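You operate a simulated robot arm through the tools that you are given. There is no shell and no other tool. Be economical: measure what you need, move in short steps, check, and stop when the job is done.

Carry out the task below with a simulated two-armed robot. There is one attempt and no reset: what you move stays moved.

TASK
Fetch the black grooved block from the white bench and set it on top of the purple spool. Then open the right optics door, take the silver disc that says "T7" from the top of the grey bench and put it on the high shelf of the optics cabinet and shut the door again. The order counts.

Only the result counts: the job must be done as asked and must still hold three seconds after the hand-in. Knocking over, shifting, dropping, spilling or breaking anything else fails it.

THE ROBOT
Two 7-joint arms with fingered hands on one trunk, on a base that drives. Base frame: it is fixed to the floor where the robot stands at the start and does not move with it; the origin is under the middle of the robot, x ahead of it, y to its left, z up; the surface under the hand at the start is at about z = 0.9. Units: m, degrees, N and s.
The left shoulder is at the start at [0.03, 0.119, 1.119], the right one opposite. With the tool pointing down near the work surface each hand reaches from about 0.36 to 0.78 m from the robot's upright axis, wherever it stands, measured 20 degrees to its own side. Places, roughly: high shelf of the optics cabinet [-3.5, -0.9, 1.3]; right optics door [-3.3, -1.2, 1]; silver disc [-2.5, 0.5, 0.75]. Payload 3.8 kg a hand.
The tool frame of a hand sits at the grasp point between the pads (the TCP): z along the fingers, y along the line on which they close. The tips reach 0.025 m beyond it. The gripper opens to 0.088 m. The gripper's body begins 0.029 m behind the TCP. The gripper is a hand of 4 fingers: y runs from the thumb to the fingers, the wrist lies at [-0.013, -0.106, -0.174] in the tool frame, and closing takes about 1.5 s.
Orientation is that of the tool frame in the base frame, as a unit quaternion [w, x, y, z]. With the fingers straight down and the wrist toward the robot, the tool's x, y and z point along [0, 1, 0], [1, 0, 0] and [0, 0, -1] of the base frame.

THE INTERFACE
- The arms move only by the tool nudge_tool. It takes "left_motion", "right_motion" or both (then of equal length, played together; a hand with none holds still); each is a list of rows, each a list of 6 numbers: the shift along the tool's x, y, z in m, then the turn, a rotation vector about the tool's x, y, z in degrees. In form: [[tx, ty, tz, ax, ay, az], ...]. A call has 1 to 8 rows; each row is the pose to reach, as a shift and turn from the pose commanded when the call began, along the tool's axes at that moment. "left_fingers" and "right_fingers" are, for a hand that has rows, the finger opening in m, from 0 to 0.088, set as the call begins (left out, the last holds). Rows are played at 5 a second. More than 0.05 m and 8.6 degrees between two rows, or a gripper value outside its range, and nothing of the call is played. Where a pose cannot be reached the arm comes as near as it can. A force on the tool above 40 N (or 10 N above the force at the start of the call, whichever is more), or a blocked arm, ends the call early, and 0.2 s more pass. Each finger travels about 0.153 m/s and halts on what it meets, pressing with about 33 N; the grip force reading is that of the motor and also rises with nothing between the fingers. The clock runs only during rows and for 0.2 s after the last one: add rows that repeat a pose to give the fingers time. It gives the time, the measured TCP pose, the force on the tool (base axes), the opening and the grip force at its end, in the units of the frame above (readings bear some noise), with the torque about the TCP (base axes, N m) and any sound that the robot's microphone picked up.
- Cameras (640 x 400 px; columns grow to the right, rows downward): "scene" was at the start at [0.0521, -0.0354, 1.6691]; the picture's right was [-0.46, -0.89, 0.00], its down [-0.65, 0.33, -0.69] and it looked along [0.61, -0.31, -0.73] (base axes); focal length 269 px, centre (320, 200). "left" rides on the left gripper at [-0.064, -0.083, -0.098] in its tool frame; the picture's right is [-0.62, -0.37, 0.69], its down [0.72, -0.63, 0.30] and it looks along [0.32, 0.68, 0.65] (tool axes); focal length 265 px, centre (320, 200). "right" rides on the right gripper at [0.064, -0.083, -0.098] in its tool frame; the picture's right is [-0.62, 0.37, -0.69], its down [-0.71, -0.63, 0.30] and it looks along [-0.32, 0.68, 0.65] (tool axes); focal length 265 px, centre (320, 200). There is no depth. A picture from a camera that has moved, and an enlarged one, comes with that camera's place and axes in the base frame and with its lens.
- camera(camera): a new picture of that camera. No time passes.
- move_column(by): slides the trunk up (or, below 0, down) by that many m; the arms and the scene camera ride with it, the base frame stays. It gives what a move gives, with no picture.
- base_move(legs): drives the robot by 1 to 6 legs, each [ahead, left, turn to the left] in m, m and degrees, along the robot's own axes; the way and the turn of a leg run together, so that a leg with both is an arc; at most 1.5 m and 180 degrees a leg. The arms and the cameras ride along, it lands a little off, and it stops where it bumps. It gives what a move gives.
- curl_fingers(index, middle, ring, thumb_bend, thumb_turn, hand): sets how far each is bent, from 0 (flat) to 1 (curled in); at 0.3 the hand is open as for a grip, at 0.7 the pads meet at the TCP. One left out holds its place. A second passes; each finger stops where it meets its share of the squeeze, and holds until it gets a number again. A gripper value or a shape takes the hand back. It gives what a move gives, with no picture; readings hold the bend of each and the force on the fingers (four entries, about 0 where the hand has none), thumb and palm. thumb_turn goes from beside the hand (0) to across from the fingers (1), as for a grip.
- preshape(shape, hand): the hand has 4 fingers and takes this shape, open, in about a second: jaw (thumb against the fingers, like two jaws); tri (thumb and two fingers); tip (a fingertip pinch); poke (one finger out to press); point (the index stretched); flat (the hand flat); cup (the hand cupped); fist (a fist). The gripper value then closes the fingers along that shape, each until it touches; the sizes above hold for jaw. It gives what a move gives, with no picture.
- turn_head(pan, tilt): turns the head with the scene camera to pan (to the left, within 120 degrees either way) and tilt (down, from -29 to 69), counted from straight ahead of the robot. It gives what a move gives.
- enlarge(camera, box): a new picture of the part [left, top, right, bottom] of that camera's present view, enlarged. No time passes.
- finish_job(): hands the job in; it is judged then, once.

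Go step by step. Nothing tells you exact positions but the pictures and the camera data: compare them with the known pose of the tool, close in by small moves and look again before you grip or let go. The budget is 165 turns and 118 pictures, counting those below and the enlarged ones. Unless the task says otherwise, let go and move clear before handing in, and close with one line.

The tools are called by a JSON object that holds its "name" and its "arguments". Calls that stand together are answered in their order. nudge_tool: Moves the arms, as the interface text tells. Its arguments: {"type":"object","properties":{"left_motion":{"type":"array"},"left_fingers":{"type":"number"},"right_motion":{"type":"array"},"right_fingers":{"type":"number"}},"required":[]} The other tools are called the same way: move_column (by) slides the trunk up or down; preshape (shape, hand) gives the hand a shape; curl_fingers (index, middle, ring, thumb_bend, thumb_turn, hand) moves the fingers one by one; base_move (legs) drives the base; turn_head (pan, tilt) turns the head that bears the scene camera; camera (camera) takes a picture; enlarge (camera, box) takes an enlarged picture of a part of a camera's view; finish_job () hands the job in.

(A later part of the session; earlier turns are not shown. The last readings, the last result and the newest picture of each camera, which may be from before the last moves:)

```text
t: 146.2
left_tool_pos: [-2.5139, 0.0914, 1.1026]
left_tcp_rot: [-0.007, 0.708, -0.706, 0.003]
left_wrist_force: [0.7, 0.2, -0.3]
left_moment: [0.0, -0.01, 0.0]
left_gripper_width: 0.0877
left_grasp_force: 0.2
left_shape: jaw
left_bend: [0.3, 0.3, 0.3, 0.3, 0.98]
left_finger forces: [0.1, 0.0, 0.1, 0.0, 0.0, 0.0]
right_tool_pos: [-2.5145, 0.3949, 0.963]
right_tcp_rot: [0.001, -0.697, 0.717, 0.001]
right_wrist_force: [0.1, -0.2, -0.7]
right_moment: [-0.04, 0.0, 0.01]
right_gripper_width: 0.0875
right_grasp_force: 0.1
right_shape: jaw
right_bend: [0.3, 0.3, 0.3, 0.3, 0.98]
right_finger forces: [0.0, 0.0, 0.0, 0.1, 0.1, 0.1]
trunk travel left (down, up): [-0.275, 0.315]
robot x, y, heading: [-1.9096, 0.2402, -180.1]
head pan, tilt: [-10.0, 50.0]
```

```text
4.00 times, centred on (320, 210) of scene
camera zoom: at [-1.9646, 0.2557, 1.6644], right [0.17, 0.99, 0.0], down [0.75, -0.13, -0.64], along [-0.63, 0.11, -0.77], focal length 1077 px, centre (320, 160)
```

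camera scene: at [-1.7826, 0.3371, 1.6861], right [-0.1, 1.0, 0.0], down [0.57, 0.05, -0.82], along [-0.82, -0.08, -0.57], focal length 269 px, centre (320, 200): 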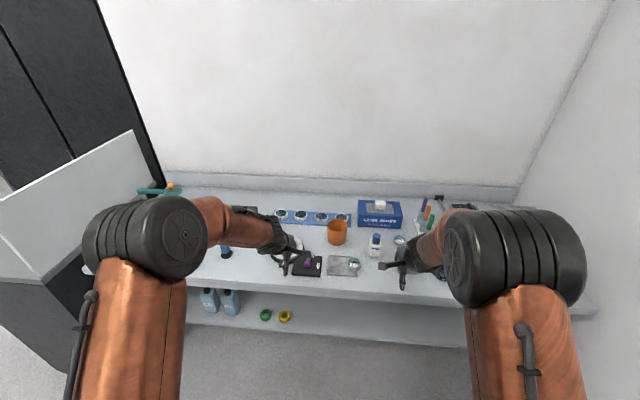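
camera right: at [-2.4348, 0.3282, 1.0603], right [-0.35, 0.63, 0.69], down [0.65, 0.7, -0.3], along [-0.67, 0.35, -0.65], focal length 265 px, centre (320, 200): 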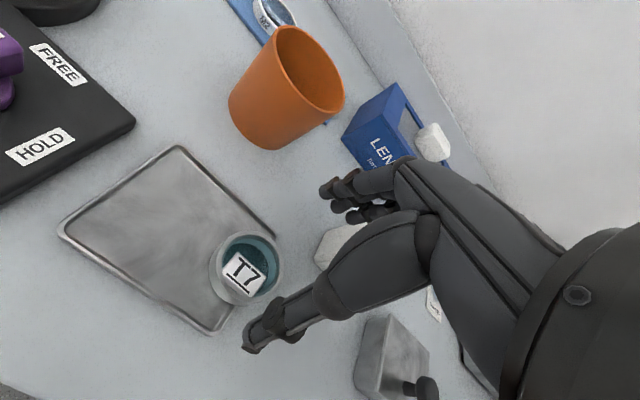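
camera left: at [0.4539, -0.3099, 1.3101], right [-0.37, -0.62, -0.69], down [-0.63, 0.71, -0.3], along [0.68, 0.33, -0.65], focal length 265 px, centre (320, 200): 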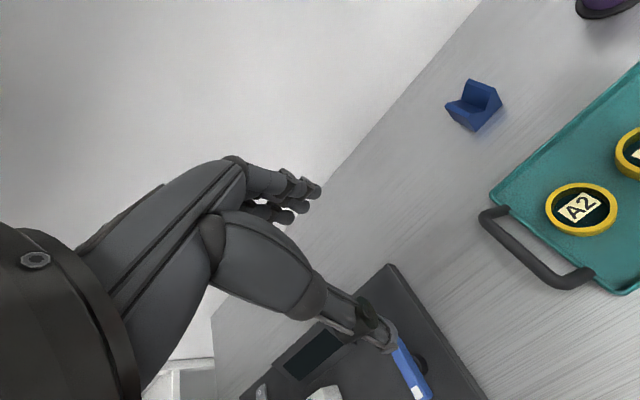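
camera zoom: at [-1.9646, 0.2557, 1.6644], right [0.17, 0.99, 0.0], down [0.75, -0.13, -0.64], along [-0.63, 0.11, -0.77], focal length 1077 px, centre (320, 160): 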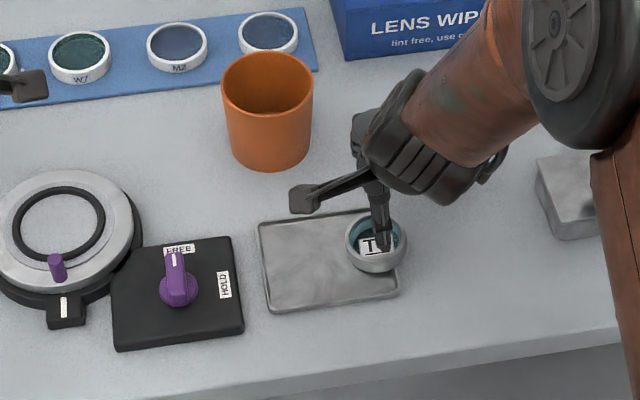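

It's aligned within a few mm. I'll descend to just above the tray level.

{"name": "nudge_tool", "arguments": {"right_motion": [[-0.003, -0.002, 0.02, 0, 0, 0], [-0.003, -0.002, 0.04, 0, 0, 0], [-0.003, -0.002, 0.055, 0, 0, 0], [-0.003, -0.002, 0.055, 0, 0, 0]]}}

{"name": "camera", "arguments": {"camera": "right"}}

{"name": "enlarge", "arguments": {"camera": "scene", "box": [290, 180, 370, 240]}}

```text
t: 147.2
left_tool_pos: [-2.514, 0.0931, 1.1034]
left_tcp_rot: [-0.006, 0.707, -0.707, 0.001]
left_wrist_force: [-0.8, 0.0, 0.1]
left_moment: [-0.02, -0.02, 0.01]
left_gripper_width: 0.0876
left_grasp_force: 0.1
left_shape: jaw
left_bend: [0.3, 0.3, 0.3, 0.3, 0.98]
left_finger forces: [0.0, 0.0, 0.0, 0.0, 0.1, 0.0]
right_tool_pos: [-2.5122, 0.4046, 0.9067]
right_tcp_rot: [0.001, -0.697, 0.717, 0.0]
right_wrist_force: [-0.5, -0.6, 0.5]
right_moment: [-0.03, -0.03, -0.03]
right_gripper_width: 0.0878
right_grasp_force: 0.1
right_shape: jaw
right_bend: [0.3, 0.3, 0.3, 0.3, 0.98]
right_finger forces: [0.2, 0.0, 0.0, 0.0, 0.1, 0.0]
trunk travel left (down, up): [-0.275, 0.315]
robot x, y, heading: [-1.9105, 0.2445, -179.8]
head pan, tilt: [-10.0, 50.0]
```

```text
38 pictures are left
camera right: at [-2.4321, 0.3373, 1.0051], right [-0.35, 0.63, 0.69], down [0.65, 0.7, -0.3], along [-0.67, 0.35, -0.65], focal length 265 px, centre (320, 200)
```

right: 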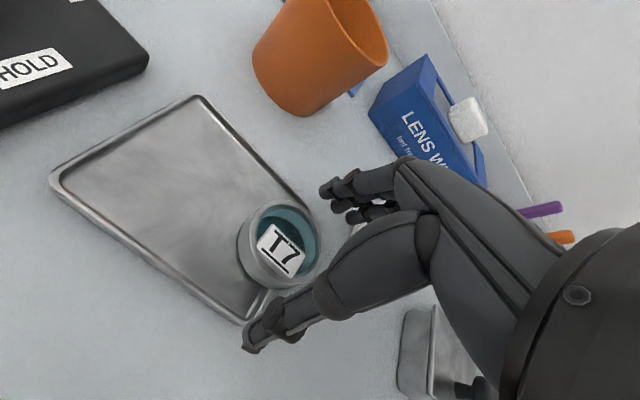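

```text
6.67 times, centred on (330, 210) of scene
camera zoom: at [-1.9644, 0.2557, 1.6644], right [0.17, 0.99, 0.0], down [0.76, -0.13, -0.64], along [-0.63, 0.11, -0.77], focal length 1796 px, centre (253, 133)
```

zoom: 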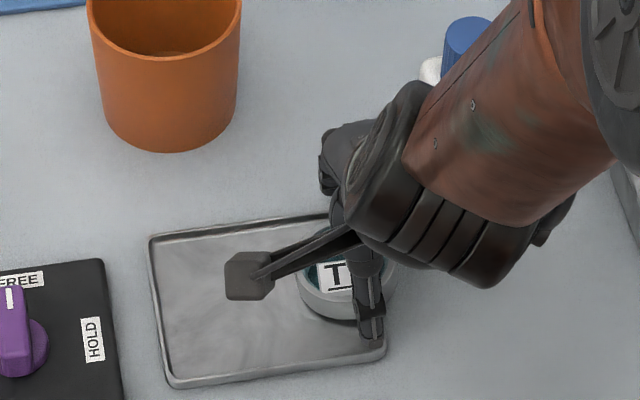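

The hand drifted about 1 cm to the right of the disc. I'll correct that, then lower in small steps.

{"name": "nudge_tool", "arguments": {"right_motion": [[0.01, -0.002, 0, 0, 0, 0], [0.01, -0.002, 0.008, 0, 0, 0], [0.01, -0.002, 0.015, 0, 0, 0], [0.01, -0.002, 0.015, 0, 0, 0]]}}

{"name": "camera", "arguments": {"camera": "right"}}

{"name": "enlarge", "arguments": {"camera": "scene", "box": [290, 180, 370, 240]}}

```text
t: 148.2
left_tool_pos: [-2.5154, 0.0926, 1.1037]
left_tcp_rot: [-0.006, 0.708, -0.707, 0.002]
left_wrist_force: [0.5, -0.1, 0.6]
left_moment: [-0.02, 0.01, 0.01]
left_gripper_width: 0.0879
left_grasp_force: 0.2
left_shape: jaw
left_bend: [0.3, 0.3, 0.3, 0.3, 0.98]
left_finger forces: [0.1, 0.0, 0.0, 0.1, 0.2, 0.0]
right_tool_pos: [-2.5131, 0.3917, 0.8923]
right_tcp_rot: [0.001, -0.697, 0.717, 0.001]
right_wrist_force: [0.2, -0.5, 0.2]
right_moment: [-0.02, 0.0, 0.0]
right_gripper_width: 0.0877
right_grasp_force: 0.0
right_shape: jaw
right_bend: [0.3, 0.3, 0.3, 0.3, 0.98]
right_finger forces: [0.1, 0.0, 0.1, 0.0, 0.0, 0.1]
trunk travel left (down, up): [-0.275, 0.315]
robot x, y, heading: [-1.9062, 0.2411, -179.9]
head pan, tilt: [-10.0, 50.0]
```

```text
36 pictures are left
camera right: at [-2.4315, 0.3255, 0.9909], right [-0.35, 0.63, 0.69], down [0.65, 0.7, -0.3], along [-0.67, 0.35, -0.65], focal length 265 px, centre (320, 200)
```

right: 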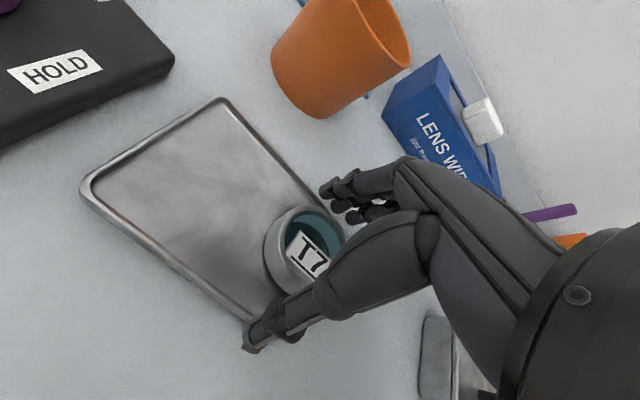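

```text
6.67 times, centred on (330, 210) of scene
camera zoom: at [-1.9644, 0.2558, 1.6644], right [0.17, 0.99, 0.0], down [0.76, -0.13, -0.64], along [-0.63, 0.11, -0.77], focal length 1796 px, centre (253, 133)
```

zoom: 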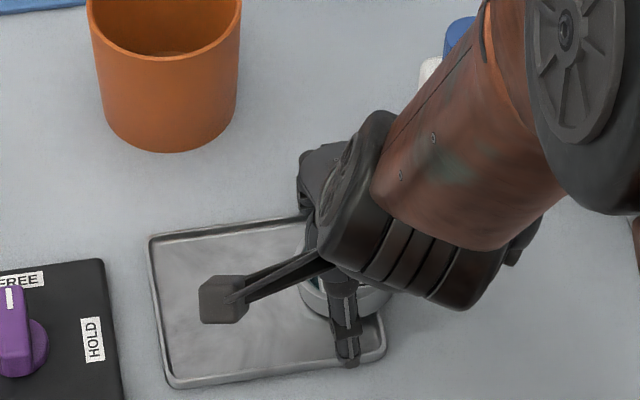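

I'll fine-tune and lower 8 mm more, watching for contact.

{"name": "nudge_tool", "arguments": {"right_motion": [[-0.004, 0.004, 0.002, 0, 0, 0], [-0.004, 0.004, 0.005, 0, 0, 0], [-0.004, 0.004, 0.008, 0, 0, 0], [-0.004, 0.004, 0.008, 0, 0, 0]]}}

{"name": "camera", "arguments": {"camera": "right"}}

```text
t: 149.2
left_tool_pos: [-2.515, 0.0931, 1.1036]
left_tcp_rot: [-0.006, 0.708, -0.706, 0.002]
left_wrist_force: [-0.2, -0.2, 0.7]
left_moment: [0.03, 0.02, -0.02]
left_gripper_width: 0.0877
left_grasp_force: 0.1
left_shape: jaw
left_bend: [0.3, 0.3, 0.3, 0.3, 0.98]
left_finger forces: [0.0, 0.0, 0.0, 0.0, 0.1, 0.0]
right_tool_pos: [-2.5147, 0.3976, 0.8838]
right_tcp_rot: [0.001, -0.696, 0.718, 0.001]
right_wrist_force: [-0.2, -0.4, 0.4]
right_moment: [-0.01, 0.02, 0.01]
right_gripper_width: 0.0875
right_grasp_force: 0.0
right_shape: jaw
right_bend: [0.3, 0.3, 0.3, 0.3, 0.98]
right_finger forces: [0.0, 0.1, 0.0, 0.0, 0.0, 0.0]
trunk travel left (down, up): [-0.275, 0.315]
robot x, y, heading: [-1.9089, 0.2409, -179.6]
head pan, tilt: [-10.0, 50.0]
```

```text
34 pictures are left
camera right: at [-2.4344, 0.3299, 0.9831], right [-0.35, 0.63, 0.69], down [0.65, 0.7, -0.3], along [-0.67, 0.35, -0.65], focal length 265 px, centre (320, 200)
```

right: 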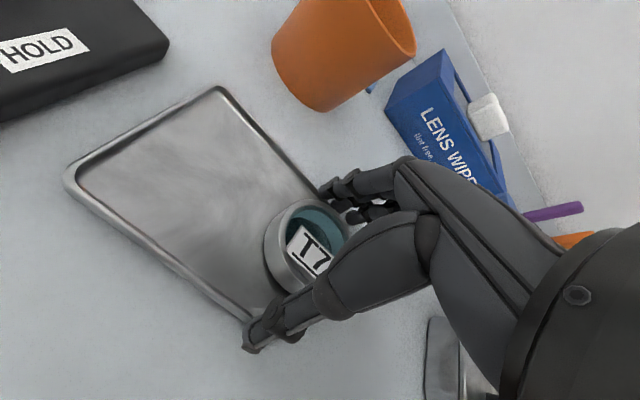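

It's aligned and there's still no contact. I'll lower another 8 mm.

{"name": "nudge_tool", "arguments": {"right_motion": [[0.001, 0.003, 0.003, 0, 0, 0], [0.001, 0.003, 0.006, 0, 0, 0], [0.001, 0.003, 0.008, 0, 0, 0], [0.001, 0.003, 0.008, 0, 0, 0]]}}

{"name": "enlarge", "arguments": {"camera": "right", "box": [200, 150, 400, 370]}}

```text
t: 150.2
left_tool_pos: [-2.512, 0.0923, 1.1051]
left_tcp_rot: [-0.007, 0.709, -0.706, 0.001]
left_wrist_force: [0.5, 0.1, 0.2]
left_moment: [-0.02, 0.0, 0.02]
left_gripper_width: 0.0876
left_grasp_force: 0.1
left_shape: jaw
left_bend: [0.3, 0.3, 0.3, 0.3, 0.98]
left_finger forces: [0.1, 0.0, 0.0, 0.0, 0.0, 0.0]
right_tool_pos: [-2.5172, 0.3956, 0.8798]
right_tcp_rot: [-0.002, -0.696, 0.718, 0.002]
right_wrist_force: [3.9, 2.1, 25.6]
right_moment: [0.27, 1.05, -0.11]
right_gripper_width: 0.0862
right_grasp_force: 0.1
right_shape: jaw
right_bend: [0.29, 0.3, 0.3, 0.29, 0.98]
right_finger forces: [4.7, 19.1, 0.1, 0.0, 1.6, 0.0]
trunk travel left (down, up): [-0.275, 0.315]
robot x, y, heading: [-1.9115, 0.2394, -179.9]
head pan, tilt: [-10.0, 50.0]
```

```text
1.82 times, centred on (300, 260) of right
camera zoom: at [-2.4356, 0.3282, 0.9772], right [-0.34, 0.63, 0.7], down [0.65, 0.7, -0.31], along [-0.68, 0.35, -0.65], focal length 483 px, centre (356, 91)
```

zoom: 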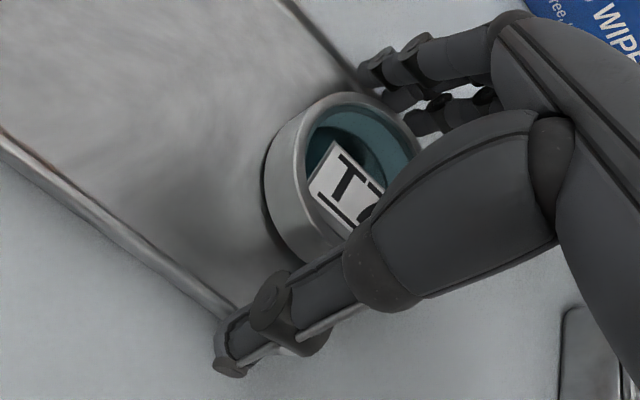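

The fingertips touched the tray rim at TCP z=0.880. I'll rise about 4 mm above that and close.

{"name": "nudge_tool", "arguments": {"right_motion": [[0, 0, -0.004, 0, 0, 0], [0, 0, -0.008, 0, 0, 0], [0, 0, -0.008, 0, 0, 0]]}}

{"name": "nudge_tool", "arguments": {"right_motion": [[0, 0, 0, 0, 0, 0], [0, 0, 0, 0, 0, 0], [0, 0, 0, 0, 0, 0], [0, 0, 0, 0, 0, 0], [0, 0, 0, 0, 0, 0], [0, 0, 0, 0, 0, 0], [0, 0, 0, 0, 0, 0], [0, 0, 0, 0, 0, 0]], "right_fingers": 0.0}}

{"name": "enlarge", "arguments": {"camera": "right", "box": [200, 150, 400, 370]}}

```text
t: 151.0
left_tool_pos: [-2.5145, 0.0928, 1.1035]
left_tcp_rot: [-0.006, 0.708, -0.707, 0.003]
left_wrist_force: [0.2, 0.0, 0.2]
left_moment: [0.01, -0.03, -0.02]
left_gripper_width: 0.0878
left_grasp_force: 0.0
left_shape: jaw
left_bend: [0.3, 0.3, 0.3, 0.3, 0.98]
left_finger forces: [0.0, 0.1, 0.0, 0.1, 0.0, 0.0]
right_tool_pos: [-2.5155, 0.3943, 0.8822]
right_tcp_rot: [0.001, -0.697, 0.718, -0.001]
right_wrist_force: [-1.7, 0.6, 3.3]
right_moment: [0.05, 0.19, 0.02]
right_gripper_width: 0.0881
right_grasp_force: 0.1
right_shape: jaw
right_bend: [0.3, 0.3, 0.3, 0.3, 0.98]
right_finger forces: [0.3, 2.9, 0.0, 0.0, 0.1, 0.1]
trunk travel left (down, up): [-0.275, 0.315]
robot x, y, heading: [-1.9116, 0.2396, -179.5]
head pan, tilt: [-10.0, 50.0]
```

```text
t: 152.8
left_tool_pos: [-2.514, 0.0938, 1.104]
left_tcp_rot: [-0.006, 0.708, -0.706, 0.002]
left_wrist_force: [0.0, -0.1, 0.3]
left_moment: [0.02, 0.0, 0.0]
left_gripper_width: 0.0874
left_grasp_force: 0.1
left_shape: jaw
left_bend: [0.3, 0.3, 0.3, 0.3, 0.98]
left_finger forces: [0.0, 0.0, 0.0, 0.1, 0.1, 0.0]
right_tool_pos: [-2.5166, 0.3948, 0.8843]
right_tcp_rot: [0.001, -0.696, 0.718, 0.0]
right_wrist_force: [-1.6, -0.1, 4.0]
right_moment: [0.07, 0.23, 0.08]
right_gripper_width: 0.0455
right_grasp_force: 32.7
right_shape: jaw
right_bend: [0.74, 0.38, 0.36, 0.69, 0.99]
right_finger forces: [11.6, 5.7, 5.2, 0.1, 18.5, 0.0]
trunk travel left (down, up): [-0.275, 0.315]
robot x, y, heading: [-1.9069, 0.2406, -179.8]
head pan, tilt: [-10.0, 50.0]
```

```text
1.82 times, centred on (300, 260) of right
camera zoom: at [-2.4366, 0.3286, 0.9819], right [-0.35, 0.63, 0.69], down [0.65, 0.7, -0.3], along [-0.67, 0.35, -0.65], focal length 483 px, centre (356, 91)
```

zoom: 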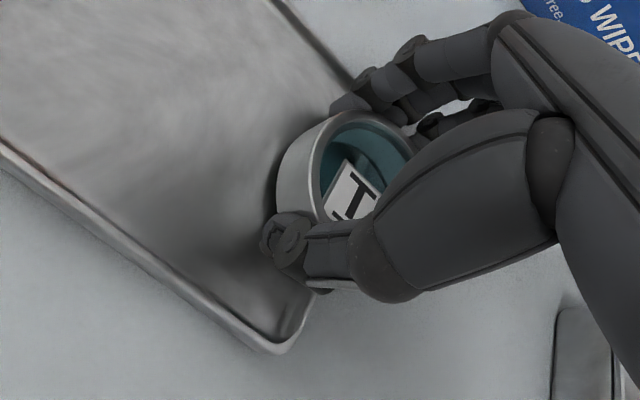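

The disc is gripped. I'll lift slowly and check the tray stays put.

{"name": "nudge_tool", "arguments": {"right_motion": [[0, 0, -0.005, 0, 0, 0], [0, 0, -0.015, 0, 0, 0], [0, 0, -0.03, 0, 0, 0], [0, 0, -0.06, 0, 0, 0], [0, 0, -0.1, 0, 0, 0], [0, 0, -0.14, 0, 0, 0], [0, 0, -0.18, 0, 0, 0], [0, 0, -0.22, 0, 0, 0]]}}

{"name": "camera", "arguments": {"camera": "right"}}

{"name": "enlarge", "arguments": {"camera": "scene", "box": [240, 110, 400, 270]}}

```text
t: 154.6
left_tool_pos: [-2.514, 0.0922, 1.1041]
left_tcp_rot: [-0.006, 0.708, -0.707, 0.002]
left_wrist_force: [0.1, -1.2, -0.5]
left_moment: [0.01, -0.01, -0.01]
left_gripper_width: 0.0875
left_grasp_force: 0.0
left_shape: jaw
left_bend: [0.3, 0.3, 0.3, 0.3, 0.98]
left_finger forces: [0.1, 0.0, 0.1, 0.0, 0.0, 0.0]
right_tool_pos: [-2.5166, 0.3985, 1.1044]
right_tcp_rot: [0.0, -0.696, 0.719, 0.0]
right_wrist_force: [0.9, 0.4, -1.6]
right_moment: [-0.03, 0.01, 0.03]
right_gripper_width: 0.0449
right_grasp_force: 33.1
right_shape: jaw
right_bend: [0.74, 0.38, 0.36, 0.69, 0.99]
right_finger forces: [10.7, 5.2, 4.7, 0.0, 18.6, 0.0]
trunk travel left (down, up): [-0.275, 0.315]
robot x, y, heading: [-1.9113, 0.2418, -180.0]
head pan, tilt: [-10.0, 50.0]
```

```text
31 pictures are left
camera right: at [-2.4368, 0.332, 1.2028], right [-0.35, 0.63, 0.69], down [0.65, 0.7, -0.3], along [-0.67, 0.35, -0.65], focal length 265 px, centre (320, 200)
```

right: 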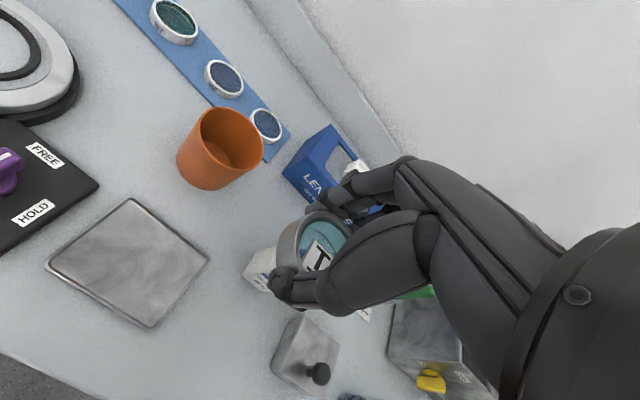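

```text
2.50 times, centred on (320, 190) of scene
camera zoom: at [-1.9636, 0.2557, 1.6644], right [0.17, 0.99, 0.0], down [0.75, -0.13, -0.64], along [-0.63, 0.11, -0.77], focal length 673 px, centre (320, 225)
```

zoom: 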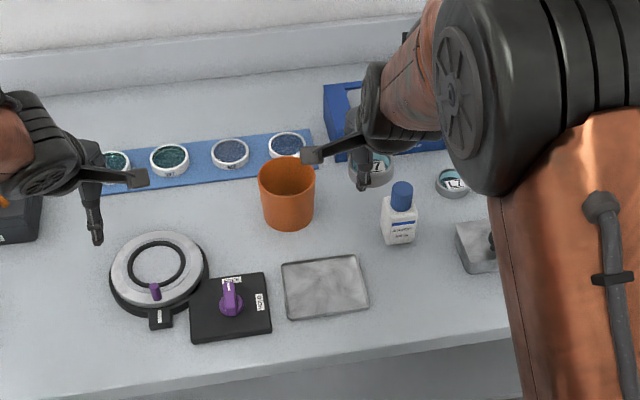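

The disc is secure and the tray didn't move. I'll raise the trunk so the disc is near shelf height, back away and drive around to the aisle.

{"name": "move_column", "arguments": {"by": 0.25}}

{"name": "base_move", "arguments": {"legs": [[-0.3, 0, 0], [0, 1.2, 0], [0, 1.1, 0]]}}

{"name": "turn_head", "arguments": {"pan": 0, "tilt": 25}}

{"name": "camera", "arguments": {"camera": "scene"}}

```text
t: 157.2
left_tool_pos: [-2.5135, 0.0924, 1.353]
left_tcp_rot: [-0.007, 0.707, -0.707, 0.003]
left_wrist_force: [0.0, 0.8, -0.4]
left_moment: [-0.02, 0.02, -0.02]
left_gripper_width: 0.0876
left_grasp_force: 0.0
left_shape: jaw
left_bend: [0.3, 0.3, 0.3, 0.3, 0.98]
left_finger forces: [0.0, 0.1, 0.0, 0.0, 0.0, 0.0]
right_tool_pos: [-2.5171, 0.399, 1.3541]
right_tcp_rot: [0.001, -0.697, 0.717, 0.001]
right_wrist_force: [-0.1, 0.3, -0.4]
right_moment: [0.03, 0.04, 0.0]
right_gripper_width: 0.0452
right_grasp_force: 32.7
right_shape: jaw
right_bend: [0.74, 0.38, 0.36, 0.69, 0.99]
right_finger forces: [10.7, 5.2, 4.6, 0.0, 18.8, 0.0]
trunk travel left (down, up): [-0.525, 0.065]
robot x, y, heading: [-1.9094, 0.2401, -180.0]
head pan, tilt: [-10.0, 50.0]
```

```text
t: 170.3
left_tool_pos: [-2.1592, -2.2364, 1.3528]
left_tcp_rot: [-0.006, 0.717, -0.697, 0.002]
left_wrist_force: [1.0, 0.9, 0.7]
left_moment: [0.02, 0.02, 0.0]
left_gripper_width: 0.0875
left_grasp_force: 0.1
left_shape: jaw
left_bend: [0.3, 0.3, 0.3, 0.3, 0.98]
left_finger forces: [0.0, 0.0, 0.1, 0.0, 0.0, 0.0]
right_tool_pos: [-2.1693, -1.93, 1.3537]
right_tcp_rot: [-0.001, -0.705, 0.709, 0.0]
right_wrist_force: [-0.4, -0.8, -0.3]
right_moment: [-0.01, 0.01, -0.01]
right_gripper_width: 0.0451
right_grasp_force: 32.7
right_shape: jaw
right_bend: [0.74, 0.38, 0.36, 0.69, 0.99]
right_finger forces: [10.7, 5.1, 4.7, 0.1, 18.6, 0.0]
trunk travel left (down, up): [-0.525, 0.065]
robot x, y, heading: [-1.5596, -2.0738, -178.7]
head pan, tilt: [-10.0, 50.0]
```

```text
t: 171.2
left_tool_pos: [-2.1596, -2.2366, 1.3539]
left_tcp_rot: [-0.007, 0.717, -0.697, 0.002]
left_wrist_force: [0.2, 0.3, -0.2]
left_moment: [-0.03, 0.0, -0.01]
left_gripper_width: 0.0878
left_grasp_force: 0.2
left_shape: jaw
left_bend: [0.3, 0.3, 0.3, 0.3, 0.98]
left_finger forces: [0.0, 0.0, 0.0, 0.0, 0.0, 0.0]
right_tool_pos: [-2.169, -1.9303, 1.3551]
right_tcp_rot: [0.001, -0.705, 0.709, 0.001]
right_wrist_force: [0.3, -0.3, -1.1]
right_moment: [-0.04, -0.03, 0.02]
right_gripper_width: 0.0451
right_grasp_force: 33.5
right_shape: jaw
right_bend: [0.74, 0.38, 0.36, 0.69, 0.99]
right_finger forces: [10.7, 5.2, 4.7, 0.0, 18.7, 0.1]
trunk travel left (down, up): [-0.525, 0.065]
robot x, y, heading: [-1.5579, -2.0703, -178.4]
head pan, tilt: [0.0, 25.0]
```

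```text
29 pictures are left
camera scene: at [-1.6291, -2.0739, 1.9518], right [-0.03, 1.0, 0.0], down [0.42, 0.01, -0.91], along [-0.91, -0.03, -0.42], focal length 269 px, centre (320, 200)
```

scene: 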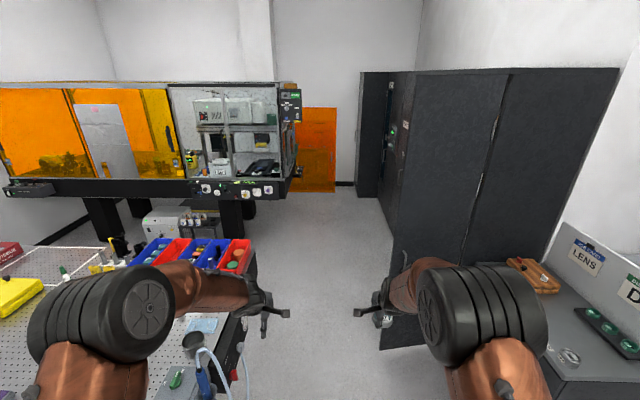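

The door is still open. I'll drive down the aisle between the door edge and the table, then turn to face the cabinet.

{"name": "base_move", "arguments": {"legs": [[0.97, 0.0, 0], [0.97, -0.03, -1.6]]}}

{"name": "base_move", "arguments": {"legs": [[0, 0, -45], [0, 0, -45]]}}

{"name": "camera", "arguments": {"camera": "scene"}}

```text
t: 180.8
left_tool_pos: [-4.0919, -2.2566, 1.3543]
left_tcp_rot: [-0.007, 0.715, -0.699, 0.003]
left_wrist_force: [0.3, -1.7, -0.3]
left_moment: [-0.02, 0.0, -0.01]
left_gripper_width: 0.0875
left_grasp_force: 0.1
left_shape: jaw
left_bend: [0.3, 0.3, 0.3, 0.3, 0.98]
left_finger forces: [0.0, 0.1, 0.0, 0.1, 0.0, 0.0]
right_tool_pos: [-4.1007, -1.9509, 1.3548]
right_tcp_rot: [0.001, -0.704, 0.71, 0.001]
right_wrist_force: [0.8, -0.3, -0.1]
right_moment: [0.0, 0.01, 0.02]
right_gripper_width: 0.0449
right_grasp_force: 33.0
right_shape: jaw
right_bend: [0.74, 0.38, 0.36, 0.69, 0.99]
right_finger forces: [10.6, 5.2, 4.6, 0.0, 18.6, 0.0]
trunk travel left (down, up): [-0.525, 0.065]
robot x, y, heading: [-3.4831, -2.0948, -178.6]
head pan, tilt: [0.0, 25.0]
```

```text
t: 185.3
left_tool_pos: [-3.6495, -1.4927, 1.3542]
left_tcp_rot: [0.003, -0.011, 1.0, -0.006]
left_wrist_force: [-0.2, -0.6, -1.0]
left_moment: [0.0, 0.0, -0.02]
left_gripper_width: 0.0876
left_grasp_force: 0.1
left_shape: jaw
left_bend: [0.3, 0.3, 0.3, 0.3, 0.98]
left_finger forces: [0.0, 0.0, 0.0, 0.0, 0.0, 0.1]
right_tool_pos: [-3.3419, -1.4834, 1.3545]
right_tcp_rot: [0.001, 0.006, 1.0, 0.0]
right_wrist_force: [-0.2, 0.2, 0.3]
right_moment: [-0.02, 0.0, 0.0]
right_gripper_width: 0.0445
right_grasp_force: 33.1
right_shape: jaw
right_bend: [0.74, 0.38, 0.36, 0.69, 0.99]
right_finger forces: [11.0, 5.1, 4.5, 0.0, 18.1, 0.0]
trunk travel left (down, up): [-0.525, 0.065]
robot x, y, heading: [-3.486, -2.0944, 91.4]
head pan, tilt: [0.0, 25.0]
```

```text
28 pictures are left
camera scene: at [-3.4897, -2.021, 1.9518], right [1.0, 0.02, 0.0], down [0.01, -0.42, -0.91], along [-0.02, 0.91, -0.42], focal length 269 px, centre (320, 200)
```

scene: 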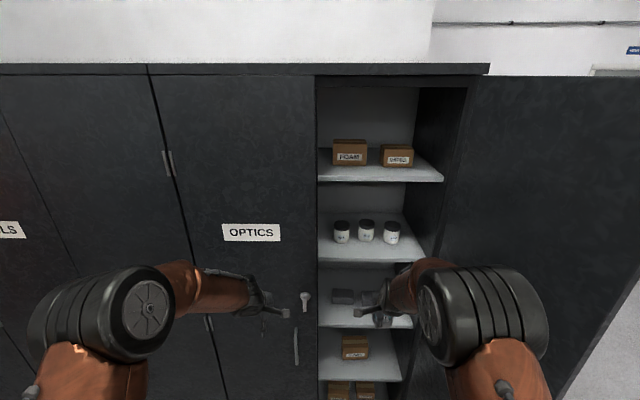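

The shelves are at about z=1.64 (boxes), 1.32 (jars) and 0.97. The given place (z≈1.3) makes the jar shelf the "high shelf". I'll zoom in on free space there and on the disc.

{"name": "enlarge", "arguments": {"camera": "scene", "box": [310, 200, 450, 340]}}

{"name": "camera", "arguments": {"camera": "right"}}

```text
2.86 times, centred on (380, 270) of scene
camera zoom: at [-3.4897, -2.021, 1.9518], right [1.0, 0.02, 0.0], down [0.01, -0.42, -0.91], along [-0.02, 0.91, -0.42], focal length 770 px, centre (149, 0)
```

zoom: 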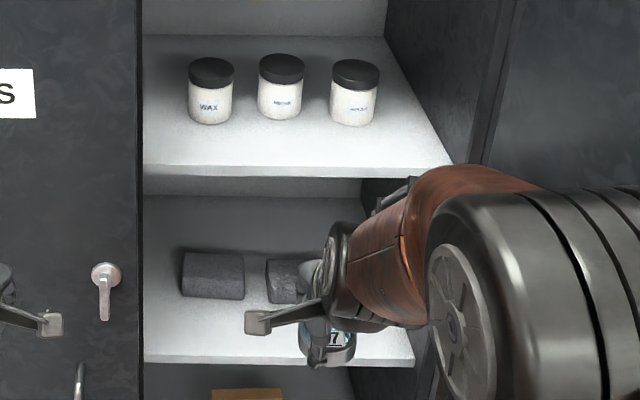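

```text
26 pictures are left
camera right: at [-3.4092, -1.5652, 1.4523], right [0.62, 0.36, 0.69], down [0.71, -0.64, -0.3], along [0.33, 0.68, -0.65], focal length 265 px, centre (320, 200)
```

right: 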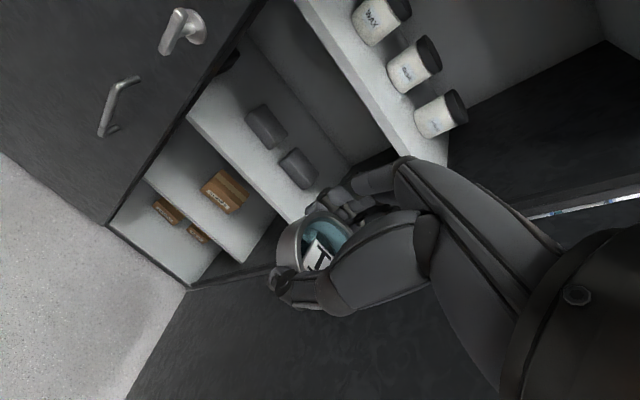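

The jar shelf surface is around z≈1.275 with its front edge at y≈-1.115. The jars stand back at y≈-0.985 (x≈-3.42, -3.31, -3.20). I'll place the disc in front of the left gap at about [-3.365, -1.08]. First I'll pull the left hand back, then drive forward.

{"name": "nudge_tool", "arguments": {"left_motion": [[0.01, -0.04, 0, 0, 0, 0], [0.02, -0.08, 0, 0, 0, 0], [0.03, -0.12, 0, 0, 0, 0], [0.03, -0.16, 0, 0, 0, 0], [0.03, -0.19, 0, 0, 0, 0], [0.03, -0.19, 0, 0, 0, 0]]}}

{"name": "base_move", "arguments": {"legs": [[0.26, 0.03, 0]]}}

{"name": "turn_head", "arguments": {"pan": 0, "tilt": 40}}

{"name": "camera", "arguments": {"camera": "scene"}}

{"name": "camera", "arguments": {"camera": "right"}}

```text
t: 186.8
left_tool_pos: [-3.6762, -1.681, 1.3566]
left_tcp_rot: [0.004, -0.011, 1.0, -0.005]
left_wrist_force: [0.9, 0.2, 1.0]
left_moment: [-0.01, 0.01, 0.0]
left_gripper_width: 0.0877
left_grasp_force: 0.0
left_shape: jaw
left_bend: [0.3, 0.3, 0.3, 0.3, 0.98]
left_finger forces: [0.0, 0.0, 0.0, 0.1, 0.0, 0.0]
right_tool_pos: [-3.3432, -1.4831, 1.3539]
right_tcp_rot: [0.001, 0.005, 1.0, -0.001]
right_wrist_force: [-0.3, 0.2, 0.0]
right_moment: [-0.01, -0.01, 0.02]
right_gripper_width: 0.0444
right_grasp_force: 33.3
right_shape: jaw
right_bend: [0.74, 0.38, 0.36, 0.69, 0.99]
right_finger forces: [10.7, 5.1, 4.5, 0.0, 18.1, 0.0]
trunk travel left (down, up): [-0.525, 0.065]
robot x, y, heading: [-3.4885, -2.0938, 91.2]
head pan, tilt: [0.0, 25.0]
```

```text
t: 188.6
left_tool_pos: [-3.7126, -1.4279, 1.358]
left_tcp_rot: [0.003, -0.013, 1.0, -0.006]
left_wrist_force: [0.2, -0.9, -1.1]
left_moment: [-0.01, 0.01, -0.04]
left_gripper_width: 0.088
left_grasp_force: 0.1
left_shape: jaw
left_bend: [0.3, 0.3, 0.3, 0.3, 0.98]
left_finger forces: [0.0, 0.0, 0.0, 0.1, 0.0, 0.0]
right_tool_pos: [-3.3804, -1.2261, 1.3555]
right_tcp_rot: [0.001, 0.004, 1.0, 0.0]
right_wrist_force: [-0.1, -0.7, -0.7]
right_moment: [-0.02, 0.02, 0.02]
right_gripper_width: 0.0444
right_grasp_force: 32.8
right_shape: jaw
right_bend: [0.74, 0.38, 0.36, 0.69, 0.99]
right_finger forces: [10.7, 5.1, 4.6, 0.1, 18.1, 0.0]
trunk travel left (down, up): [-0.525, 0.065]
robot x, y, heading: [-3.5281, -1.8351, 91.6]
head pan, tilt: [0.0, 25.0]
```

```text
t: 189.4
left_tool_pos: [-3.7139, -1.4262, 1.3566]
left_tcp_rot: [0.004, -0.013, 1.0, -0.007]
left_wrist_force: [0.4, 0.1, -0.7]
left_moment: [0.01, 0.03, 0.01]
left_gripper_width: 0.0878
left_grasp_force: 0.1
left_shape: jaw
left_bend: [0.3, 0.3, 0.3, 0.3, 0.98]
left_finger forces: [0.0, 0.0, 0.0, 0.0, 0.0, 0.0]
right_tool_pos: [-3.382, -1.2245, 1.3539]
right_tcp_rot: [0.002, 0.003, 1.0, 0.0]
right_wrist_force: [-0.4, -0.7, -0.6]
right_moment: [0.02, 0.01, 0.02]
right_gripper_width: 0.0443
right_grasp_force: 32.7
right_shape: jaw
right_bend: [0.74, 0.38, 0.36, 0.69, 0.99]
right_finger forces: [10.7, 5.1, 4.4, 0.1, 18.1, 0.0]
trunk travel left (down, up): [-0.525, 0.065]
robot x, y, heading: [-3.5224, -1.8354, 91.7]
head pan, tilt: [0.0, 40.0]
```

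```text
25 pictures are left
camera scene: at [-3.5263, -1.7696, 1.9285], right [1.0, 0.03, 0.0], down [0.02, -0.64, -0.77], along [-0.02, 0.77, -0.64], focal length 269 px, centre (320, 200)
```

scene: 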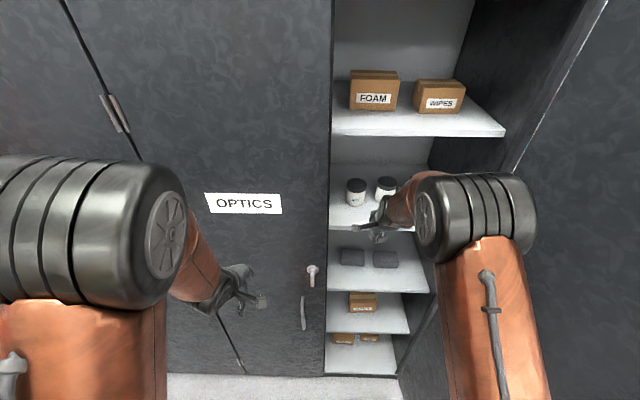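

```text
24 pictures are left
camera right: at [-3.4482, -1.3066, 1.4519], right [0.62, 0.37, 0.69], down [0.71, -0.64, -0.3], along [0.33, 0.68, -0.65], focal length 265 px, centre (320, 200)
```

right: 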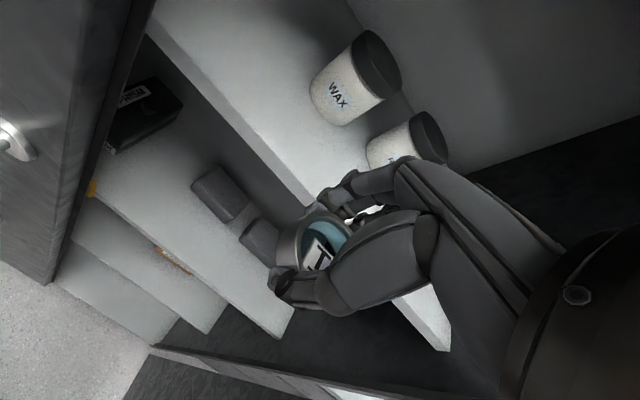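

The hand is in front of the shelf, level and clear. I'll move it in over the free strip in front of the jars.

{"name": "nudge_tool", "arguments": {"right_motion": [[-0.008, 0.04, 0, 0, 0, 0], [-0.017, 0.08, 0, 0, 0, 0], [-0.017, 0.115, 0, 0, 0, 0], [-0.017, 0.14, 0, 0, 0, 0], [-0.017, 0.14, 0, 0, 0, 0]]}}

{"name": "camera", "arguments": {"camera": "right"}}

{"name": "enlarge", "arguments": {"camera": "scene", "box": [320, 120, 480, 260]}}

```text
t: 190.6
left_tool_pos: [-3.7125, -1.4273, 1.357]
left_tcp_rot: [0.003, -0.014, 1.0, -0.007]
left_wrist_force: [0.0, 0.1, -0.2]
left_moment: [0.0, 0.01, 0.03]
left_gripper_width: 0.0878
left_grasp_force: 0.1
left_shape: jaw
left_bend: [0.3, 0.3, 0.3, 0.3, 0.98]
left_finger forces: [0.1, 0.0, 0.0, 0.0, 0.1, 0.1]
right_tool_pos: [-3.3621, -1.0864, 1.3559]
right_tcp_rot: [0.0, 0.003, 1.0, -0.001]
right_wrist_force: [0.7, 0.3, -1.3]
right_moment: [0.05, -0.01, 0.0]
right_gripper_width: 0.0441
right_grasp_force: 33.0
right_shape: jaw
right_bend: [0.74, 0.39, 0.36, 0.7, 0.99]
right_finger forces: [10.7, 5.0, 4.6, 0.1, 18.2, 0.1]
trunk travel left (down, up): [-0.525, 0.065]
robot x, y, heading: [-3.5226, -1.837, 91.6]
head pan, tilt: [0.0, 40.0]
```

```text
23 pictures are left
camera right: at [-3.4287, -1.1688, 1.4539], right [0.62, 0.37, 0.69], down [0.71, -0.64, -0.3], along [0.33, 0.68, -0.66], focal length 265 px, centre (320, 200)
```

right: 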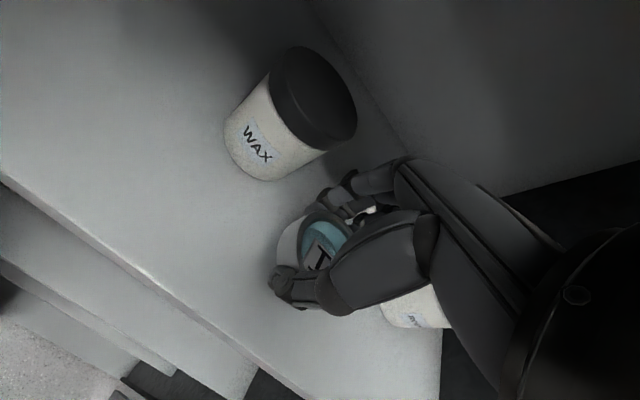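

```text
2.86 times, centred on (400, 190) of scene
camera zoom: at [-3.5259, -1.7711, 1.9286], right [1.0, 0.03, 0.0], down [0.02, -0.64, -0.77], along [-0.02, 0.77, -0.64], focal length 770 px, centre (91, 229)
```

zoom: 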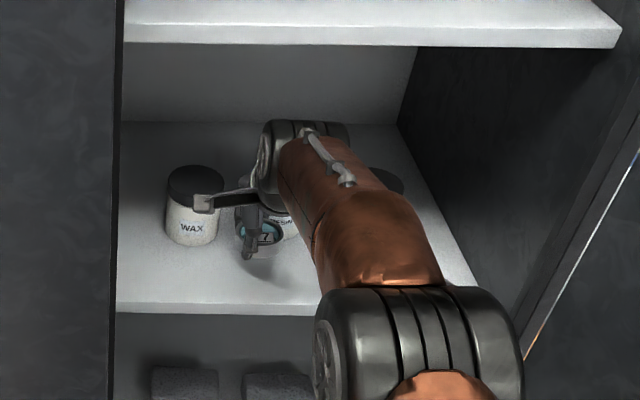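

The disc is above the free strip (edge at y≈-1.125, jars from y≈-1.025). I'll lower most of the way.

{"name": "nudge_tool", "arguments": {"right_motion": [[0, 0, 0.015, 0, 0, 0], [0, 0, 0.03, 0, 0, 0], [0, 0, 0.04, 0, 0, 0], [0, 0, 0.044, 0, 0, 0], [0, 0, 0.044, 0, 0, 0]]}}

{"name": "camera", "arguments": {"camera": "right"}}

{"name": "enlarge", "arguments": {"camera": "scene", "box": [340, 160, 420, 220]}}

```text
t: 191.8
left_tool_pos: [-3.7132, -1.4248, 1.3567]
left_tcp_rot: [0.004, -0.013, 1.0, -0.006]
left_wrist_force: [0.9, 0.2, 0.3]
left_moment: [0.01, 0.0, -0.01]
left_gripper_width: 0.0876
left_grasp_force: 0.2
left_shape: jaw
left_bend: [0.3, 0.3, 0.3, 0.3, 0.98]
left_finger forces: [0.1, 0.0, 0.1, 0.1, 0.0, 0.0]
right_tool_pos: [-3.3644, -1.0854, 1.3105]
right_tcp_rot: [0.0, 0.003, 1.0, -0.002]
right_wrist_force: [0.1, 0.5, -0.6]
right_moment: [-0.04, 0.03, 0.0]
right_gripper_width: 0.044
right_grasp_force: 32.9
right_shape: jaw
right_bend: [0.74, 0.39, 0.36, 0.7, 0.99]
right_finger forces: [10.7, 5.0, 4.6, 0.0, 18.0, 0.0]
trunk travel left (down, up): [-0.525, 0.065]
robot x, y, heading: [-3.5273, -1.8396, 91.4]
head pan, tilt: [0.0, 40.0]
```

```text
21 pictures are left
camera right: at [-3.4295, -1.1681, 1.4083], right [0.62, 0.36, 0.69], down [0.71, -0.64, -0.3], along [0.33, 0.68, -0.65], focal length 265 px, centre (320, 200)
```

right: 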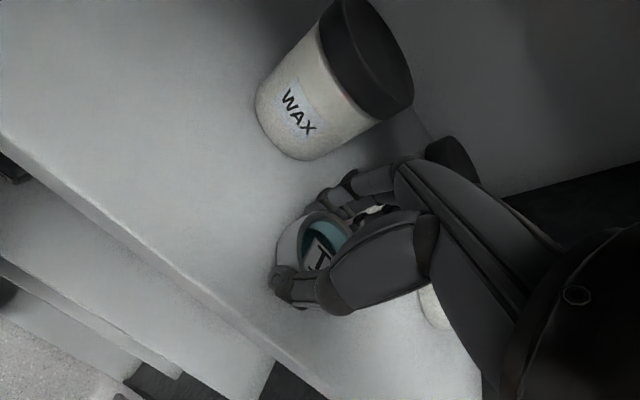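

```text
6.67 times, centred on (380, 190) of scene
camera zoom: at [-3.5261, -1.771, 1.9285], right [1.0, 0.03, 0.0], down [0.02, -0.64, -0.77], along [-0.02, 0.77, -0.64], focal length 1796 px, centre (-80, 267)
```

zoom: 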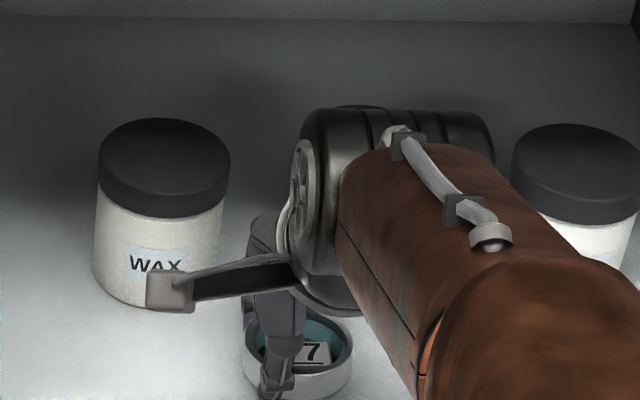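

I'll step down in millimetres until contact.

{"name": "nudge_tool", "arguments": {"right_motion": [[0, 0, 0.002, 0, 0, 0], [0, 0, 0.004, 0, 0, 0], [0, 0, 0.006, 0, 0, 0], [0, 0, 0.006, 0, 0, 0]]}}

```text
t: 192.8
left_tool_pos: [-3.7129, -1.4269, 1.3575]
left_tcp_rot: [0.003, -0.013, 1.0, -0.005]
left_wrist_force: [-0.4, -0.5, 0.4]
left_moment: [0.03, 0.03, -0.01]
left_gripper_width: 0.0879
left_grasp_force: 0.0
left_shape: jaw
left_bend: [0.3, 0.3, 0.3, 0.3, 0.98]
left_finger forces: [0.0, 0.0, 0.0, 0.0, 0.0, 0.0]
right_tool_pos: [-3.3635, -1.0856, 1.3052]
right_tcp_rot: [0.0, 0.003, 1.0, 0.001]
right_wrist_force: [1.6, 1.4, 4.0]
right_moment: [0.15, -0.01, -0.01]
right_gripper_width: 0.0441
right_grasp_force: 33.1
right_shape: jaw
right_bend: [0.74, 0.39, 0.36, 0.7, 0.99]
right_finger forces: [12.4, 5.1, 4.6, 0.0, 18.8, 0.0]
trunk travel left (down, up): [-0.525, 0.065]
robot x, y, heading: [-3.5238, -1.8363, 91.2]
head pan, tilt: [0.0, 40.0]
```

Contact is beginning. I'll go 1.5 mm more.

{"name": "nudge_tool", "arguments": {"right_motion": [[0, 0, 0.0015, 0, 0, 0], [0, 0, 0.0015, 0, 0, 0]]}}

{"name": "enlarge", "arguments": {"camera": "right", "box": [200, 150, 420, 330]}}

```text
t: 193.4
left_tool_pos: [-3.7132, -1.4284, 1.3576]
left_tcp_rot: [0.003, -0.013, 1.0, -0.005]
left_wrist_force: [0.0, 0.0, -0.3]
left_moment: [0.01, 0.02, -0.02]
left_gripper_width: 0.0879
left_grasp_force: 0.0
left_shape: jaw
left_bend: [0.3, 0.3, 0.3, 0.3, 0.98]
left_finger forces: [0.0, 0.0, 0.0, 0.0, 0.0, 0.0]
right_tool_pos: [-3.3637, -1.0856, 1.3065]
right_tcp_rot: [0.001, 0.004, 1.0, 0.003]
right_wrist_force: [2.5, 2.9, 14.0]
right_moment: [0.21, 0.01, 0.02]
right_gripper_width: 0.0443
right_grasp_force: 33.1
right_shape: jaw
right_bend: [0.74, 0.38, 0.36, 0.71, 0.99]
right_finger forces: [15.7, 6.1, 5.4, 0.1, 24.7, 0.0]
trunk travel left (down, up): [-0.525, 0.065]
robot x, y, heading: [-3.5263, -1.8377, 91.7]
head pan, tilt: [0.0, 40.0]
```

```text
2.22 times, centred on (310, 240) of right
camera zoom: at [-3.4303, -1.1688, 1.4032], right [0.62, 0.36, 0.7], down [0.71, -0.63, -0.31], along [0.33, 0.68, -0.65], focal length 590 px, centre (342, 111)
```

zoom: 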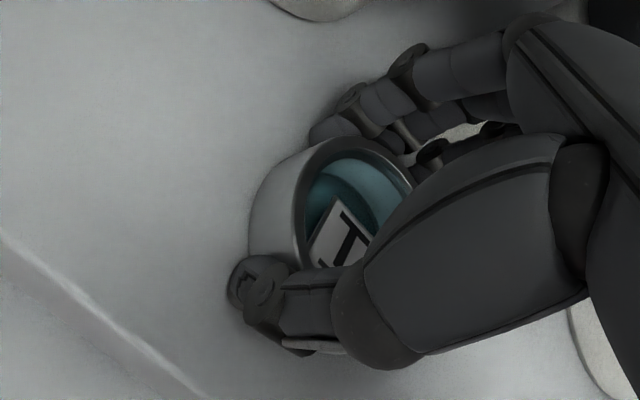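

The disc sits on the shelf. I'll relieve slightly and open partially to .066.

{"name": "nudge_tool", "arguments": {"right_motion": [[0, 0, -0.001, 0, 0, 0], [0, 0, -0.001, 0, 0, 0], [0, 0, -0.001, 0, 0, 0], [0, 0, -0.001, 0, 0, 0], [0, 0, -0.001, 0, 0, 0], [0, 0, -0.001, 0, 0, 0]], "right_fingers": 0.068}}

{"name": "enlarge", "arguments": {"camera": "right", "box": [200, 150, 420, 330]}}

```text
t: 194.8
left_tool_pos: [-3.7137, -1.428, 1.3589]
left_tcp_rot: [0.004, -0.013, 1.0, -0.006]
left_wrist_force: [0.6, -0.5, 0.0]
left_moment: [0.01, -0.01, 0.02]
left_gripper_width: 0.088
left_grasp_force: 0.0
left_shape: jaw
left_bend: [0.3, 0.3, 0.3, 0.3, 0.98]
left_finger forces: [0.0, 0.0, 0.0, 0.0, 0.1, 0.1]
right_tool_pos: [-3.3649, -1.0876, 1.3055]
right_tcp_rot: [0.002, 0.003, 1.0, 0.0]
right_wrist_force: [-2.1, -0.2, 7.7]
right_moment: [0.34, 0.0, 0.07]
right_gripper_width: 0.0672
right_grasp_force: 0.1
right_shape: jaw
right_bend: [0.27, 0.33, 0.32, 0.52, 0.99]
right_finger forces: [0.9, 7.6, 0.1, 0.0, 0.0, 0.1]
trunk travel left (down, up): [-0.525, 0.065]
robot x, y, heading: [-3.5287, -1.838, 91.7]
head pan, tilt: [0.0, 40.0]
```

```text
2.22 times, centred on (310, 240) of right
camera zoom: at [-3.4314, -1.1694, 1.4028], right [0.62, 0.36, 0.69], down [0.71, -0.63, -0.3], along [0.33, 0.68, -0.65], focal length 590 px, centre (342, 111)
```

zoom: 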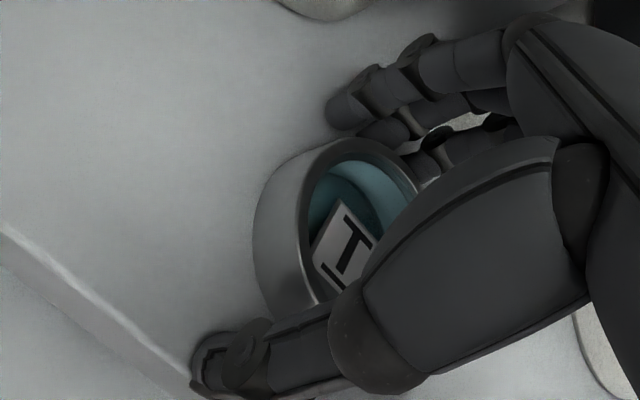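

The disc is free and standing on the shelf. I'll raise the hand straight up, then back out.

{"name": "nudge_tool", "arguments": {"right_motion": [[0, 0, -0.008, 0, 0, 0], [0, 0, -0.02, 0, 0, 0], [0, 0, -0.04, 0, 0, 0], [0, 0, -0.058, 0, 0, 0], [0, 0, -0.058, 0, 0, 0]]}}

{"name": "camera", "arguments": {"camera": "right"}}

```text
t: 196.0
left_tool_pos: [-3.7124, -1.4267, 1.3566]
left_tcp_rot: [0.004, -0.013, 1.0, -0.006]
left_wrist_force: [-0.7, 0.8, -0.8]
left_moment: [0.0, -0.01, 0.0]
left_gripper_width: 0.0876
left_grasp_force: 0.0
left_shape: jaw
left_bend: [0.3, 0.3, 0.3, 0.3, 0.98]
left_finger forces: [0.1, 0.0, 0.0, 0.1, 0.1, 0.0]
right_tool_pos: [-3.3645, -1.0854, 1.3624]
right_tcp_rot: [0.001, 0.003, 1.0, 0.0]
right_wrist_force: [-0.2, -0.5, -0.7]
right_moment: [0.02, -0.01, 0.0]
right_gripper_width: 0.0678
right_grasp_force: 0.0
right_shape: jaw
right_bend: [0.27, 0.35, 0.32, 0.52, 0.99]
right_finger forces: [0.1, 0.0, 0.0, 0.0, 0.1, 0.1]
trunk travel left (down, up): [-0.525, 0.065]
robot x, y, heading: [-3.5273, -1.8399, 91.4]
head pan, tilt: [0.0, 40.0]
```

```text
17 pictures are left
camera right: at [-3.4311, -1.1687, 1.4605], right [0.62, 0.36, 0.69], down [0.71, -0.64, -0.3], along [0.33, 0.68, -0.65], focal length 265 px, centre (320, 200)
```

right: 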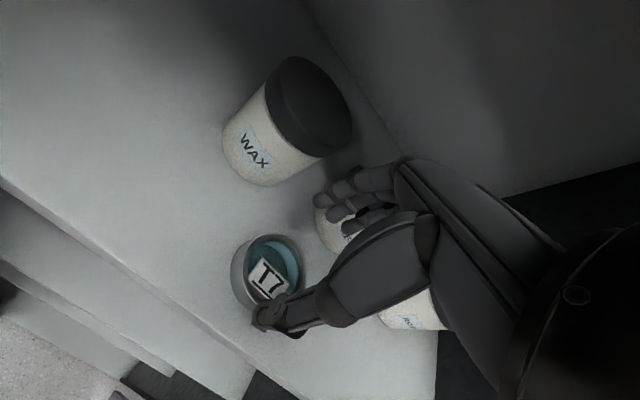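

The T7 disc stands fully on the shelf in front of the jars. I'll back the hand out, then reverse the robot away and face down the aisle.

{"name": "nudge_tool", "arguments": {"right_motion": [[0, 0, -0.005, 0, 0, 0], [0, -0.04, -0.005, 0, 0, 0], [0, -0.08, -0.005, 0, 0, 0], [0, -0.12, -0.005, 0, 0, 0], [0, -0.145, -0.005, 0, 0, 0], [0, -0.145, -0.005, 0, 0, 0]]}}

{"name": "base_move", "arguments": {"legs": [[-0.27, 0, 0]]}}

{"name": "enlarge", "arguments": {"camera": "scene", "box": [310, 100, 470, 260]}}

```text
t: 197.4
left_tool_pos: [-3.7132, -1.4259, 1.3568]
left_tcp_rot: [0.004, -0.013, 1.0, -0.007]
left_wrist_force: [0.3, -0.5, 1.2]
left_moment: [0.0, 0.0, -0.01]
left_gripper_width: 0.0878
left_grasp_force: 0.1
left_shape: jaw
left_bend: [0.3, 0.3, 0.3, 0.3, 0.98]
left_finger forces: [0.0, 0.1, 0.1, 0.0, 0.1, 0.0]
right_tool_pos: [-3.3637, -1.2314, 1.368]
right_tcp_rot: [0.0, 0.003, 1.0, 0.0]
right_wrist_force: [-0.2, 0.0, 0.9]
right_moment: [-0.03, 0.02, 0.01]
right_gripper_width: 0.0679
right_grasp_force: 0.0
right_shape: jaw
right_bend: [0.27, 0.35, 0.32, 0.52, 0.99]
right_finger forces: [0.1, 0.0, 0.0, 0.1, 0.0, 0.1]
trunk travel left (down, up): [-0.525, 0.065]
robot x, y, heading: [-3.5253, -1.8371, 91.8]
head pan, tilt: [0.0, 40.0]
```

```text
t: 199.3
left_tool_pos: [-3.7059, -1.6975, 1.3572]
left_tcp_rot: [0.004, -0.013, 1.0, -0.007]
left_wrist_force: [0.0, -0.1, 0.0]
left_moment: [0.0, 0.04, 0.04]
left_gripper_width: 0.0878
left_grasp_force: 0.1
left_shape: jaw
left_bend: [0.3, 0.3, 0.3, 0.3, 0.98]
left_finger forces: [0.0, 0.1, 0.1, 0.1, 0.1, 0.0]
right_tool_pos: [-3.3583, -1.5012, 1.3679]
right_tcp_rot: [0.001, 0.003, 1.0, -0.001]
right_wrist_force: [-0.4, -0.3, -0.2]
right_moment: [0.0, 0.02, 0.02]
right_gripper_width: 0.0679
right_grasp_force: 0.2
right_shape: jaw
right_bend: [0.27, 0.35, 0.32, 0.52, 0.99]
right_finger forces: [0.0, 0.1, 0.1, 0.1, 0.0, 0.0]
trunk travel left (down, up): [-0.525, 0.065]
robot x, y, heading: [-3.5129, -2.1133, 91.6]
head pan, tilt: [0.0, 40.0]
```

```text
2.50 times, centred on (390, 180) of scene
camera zoom: at [-3.5187, -2.0412, 1.9285], right [1.0, 0.03, 0.0], down [0.02, -0.64, -0.77], along [-0.02, 0.76, -0.64], focal length 673 px, centre (145, 250)
```

zoom: 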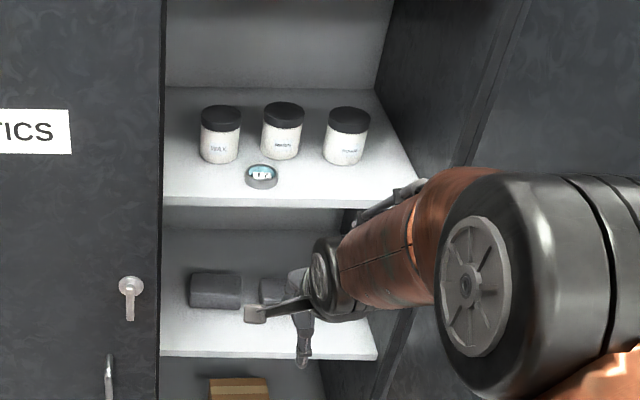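

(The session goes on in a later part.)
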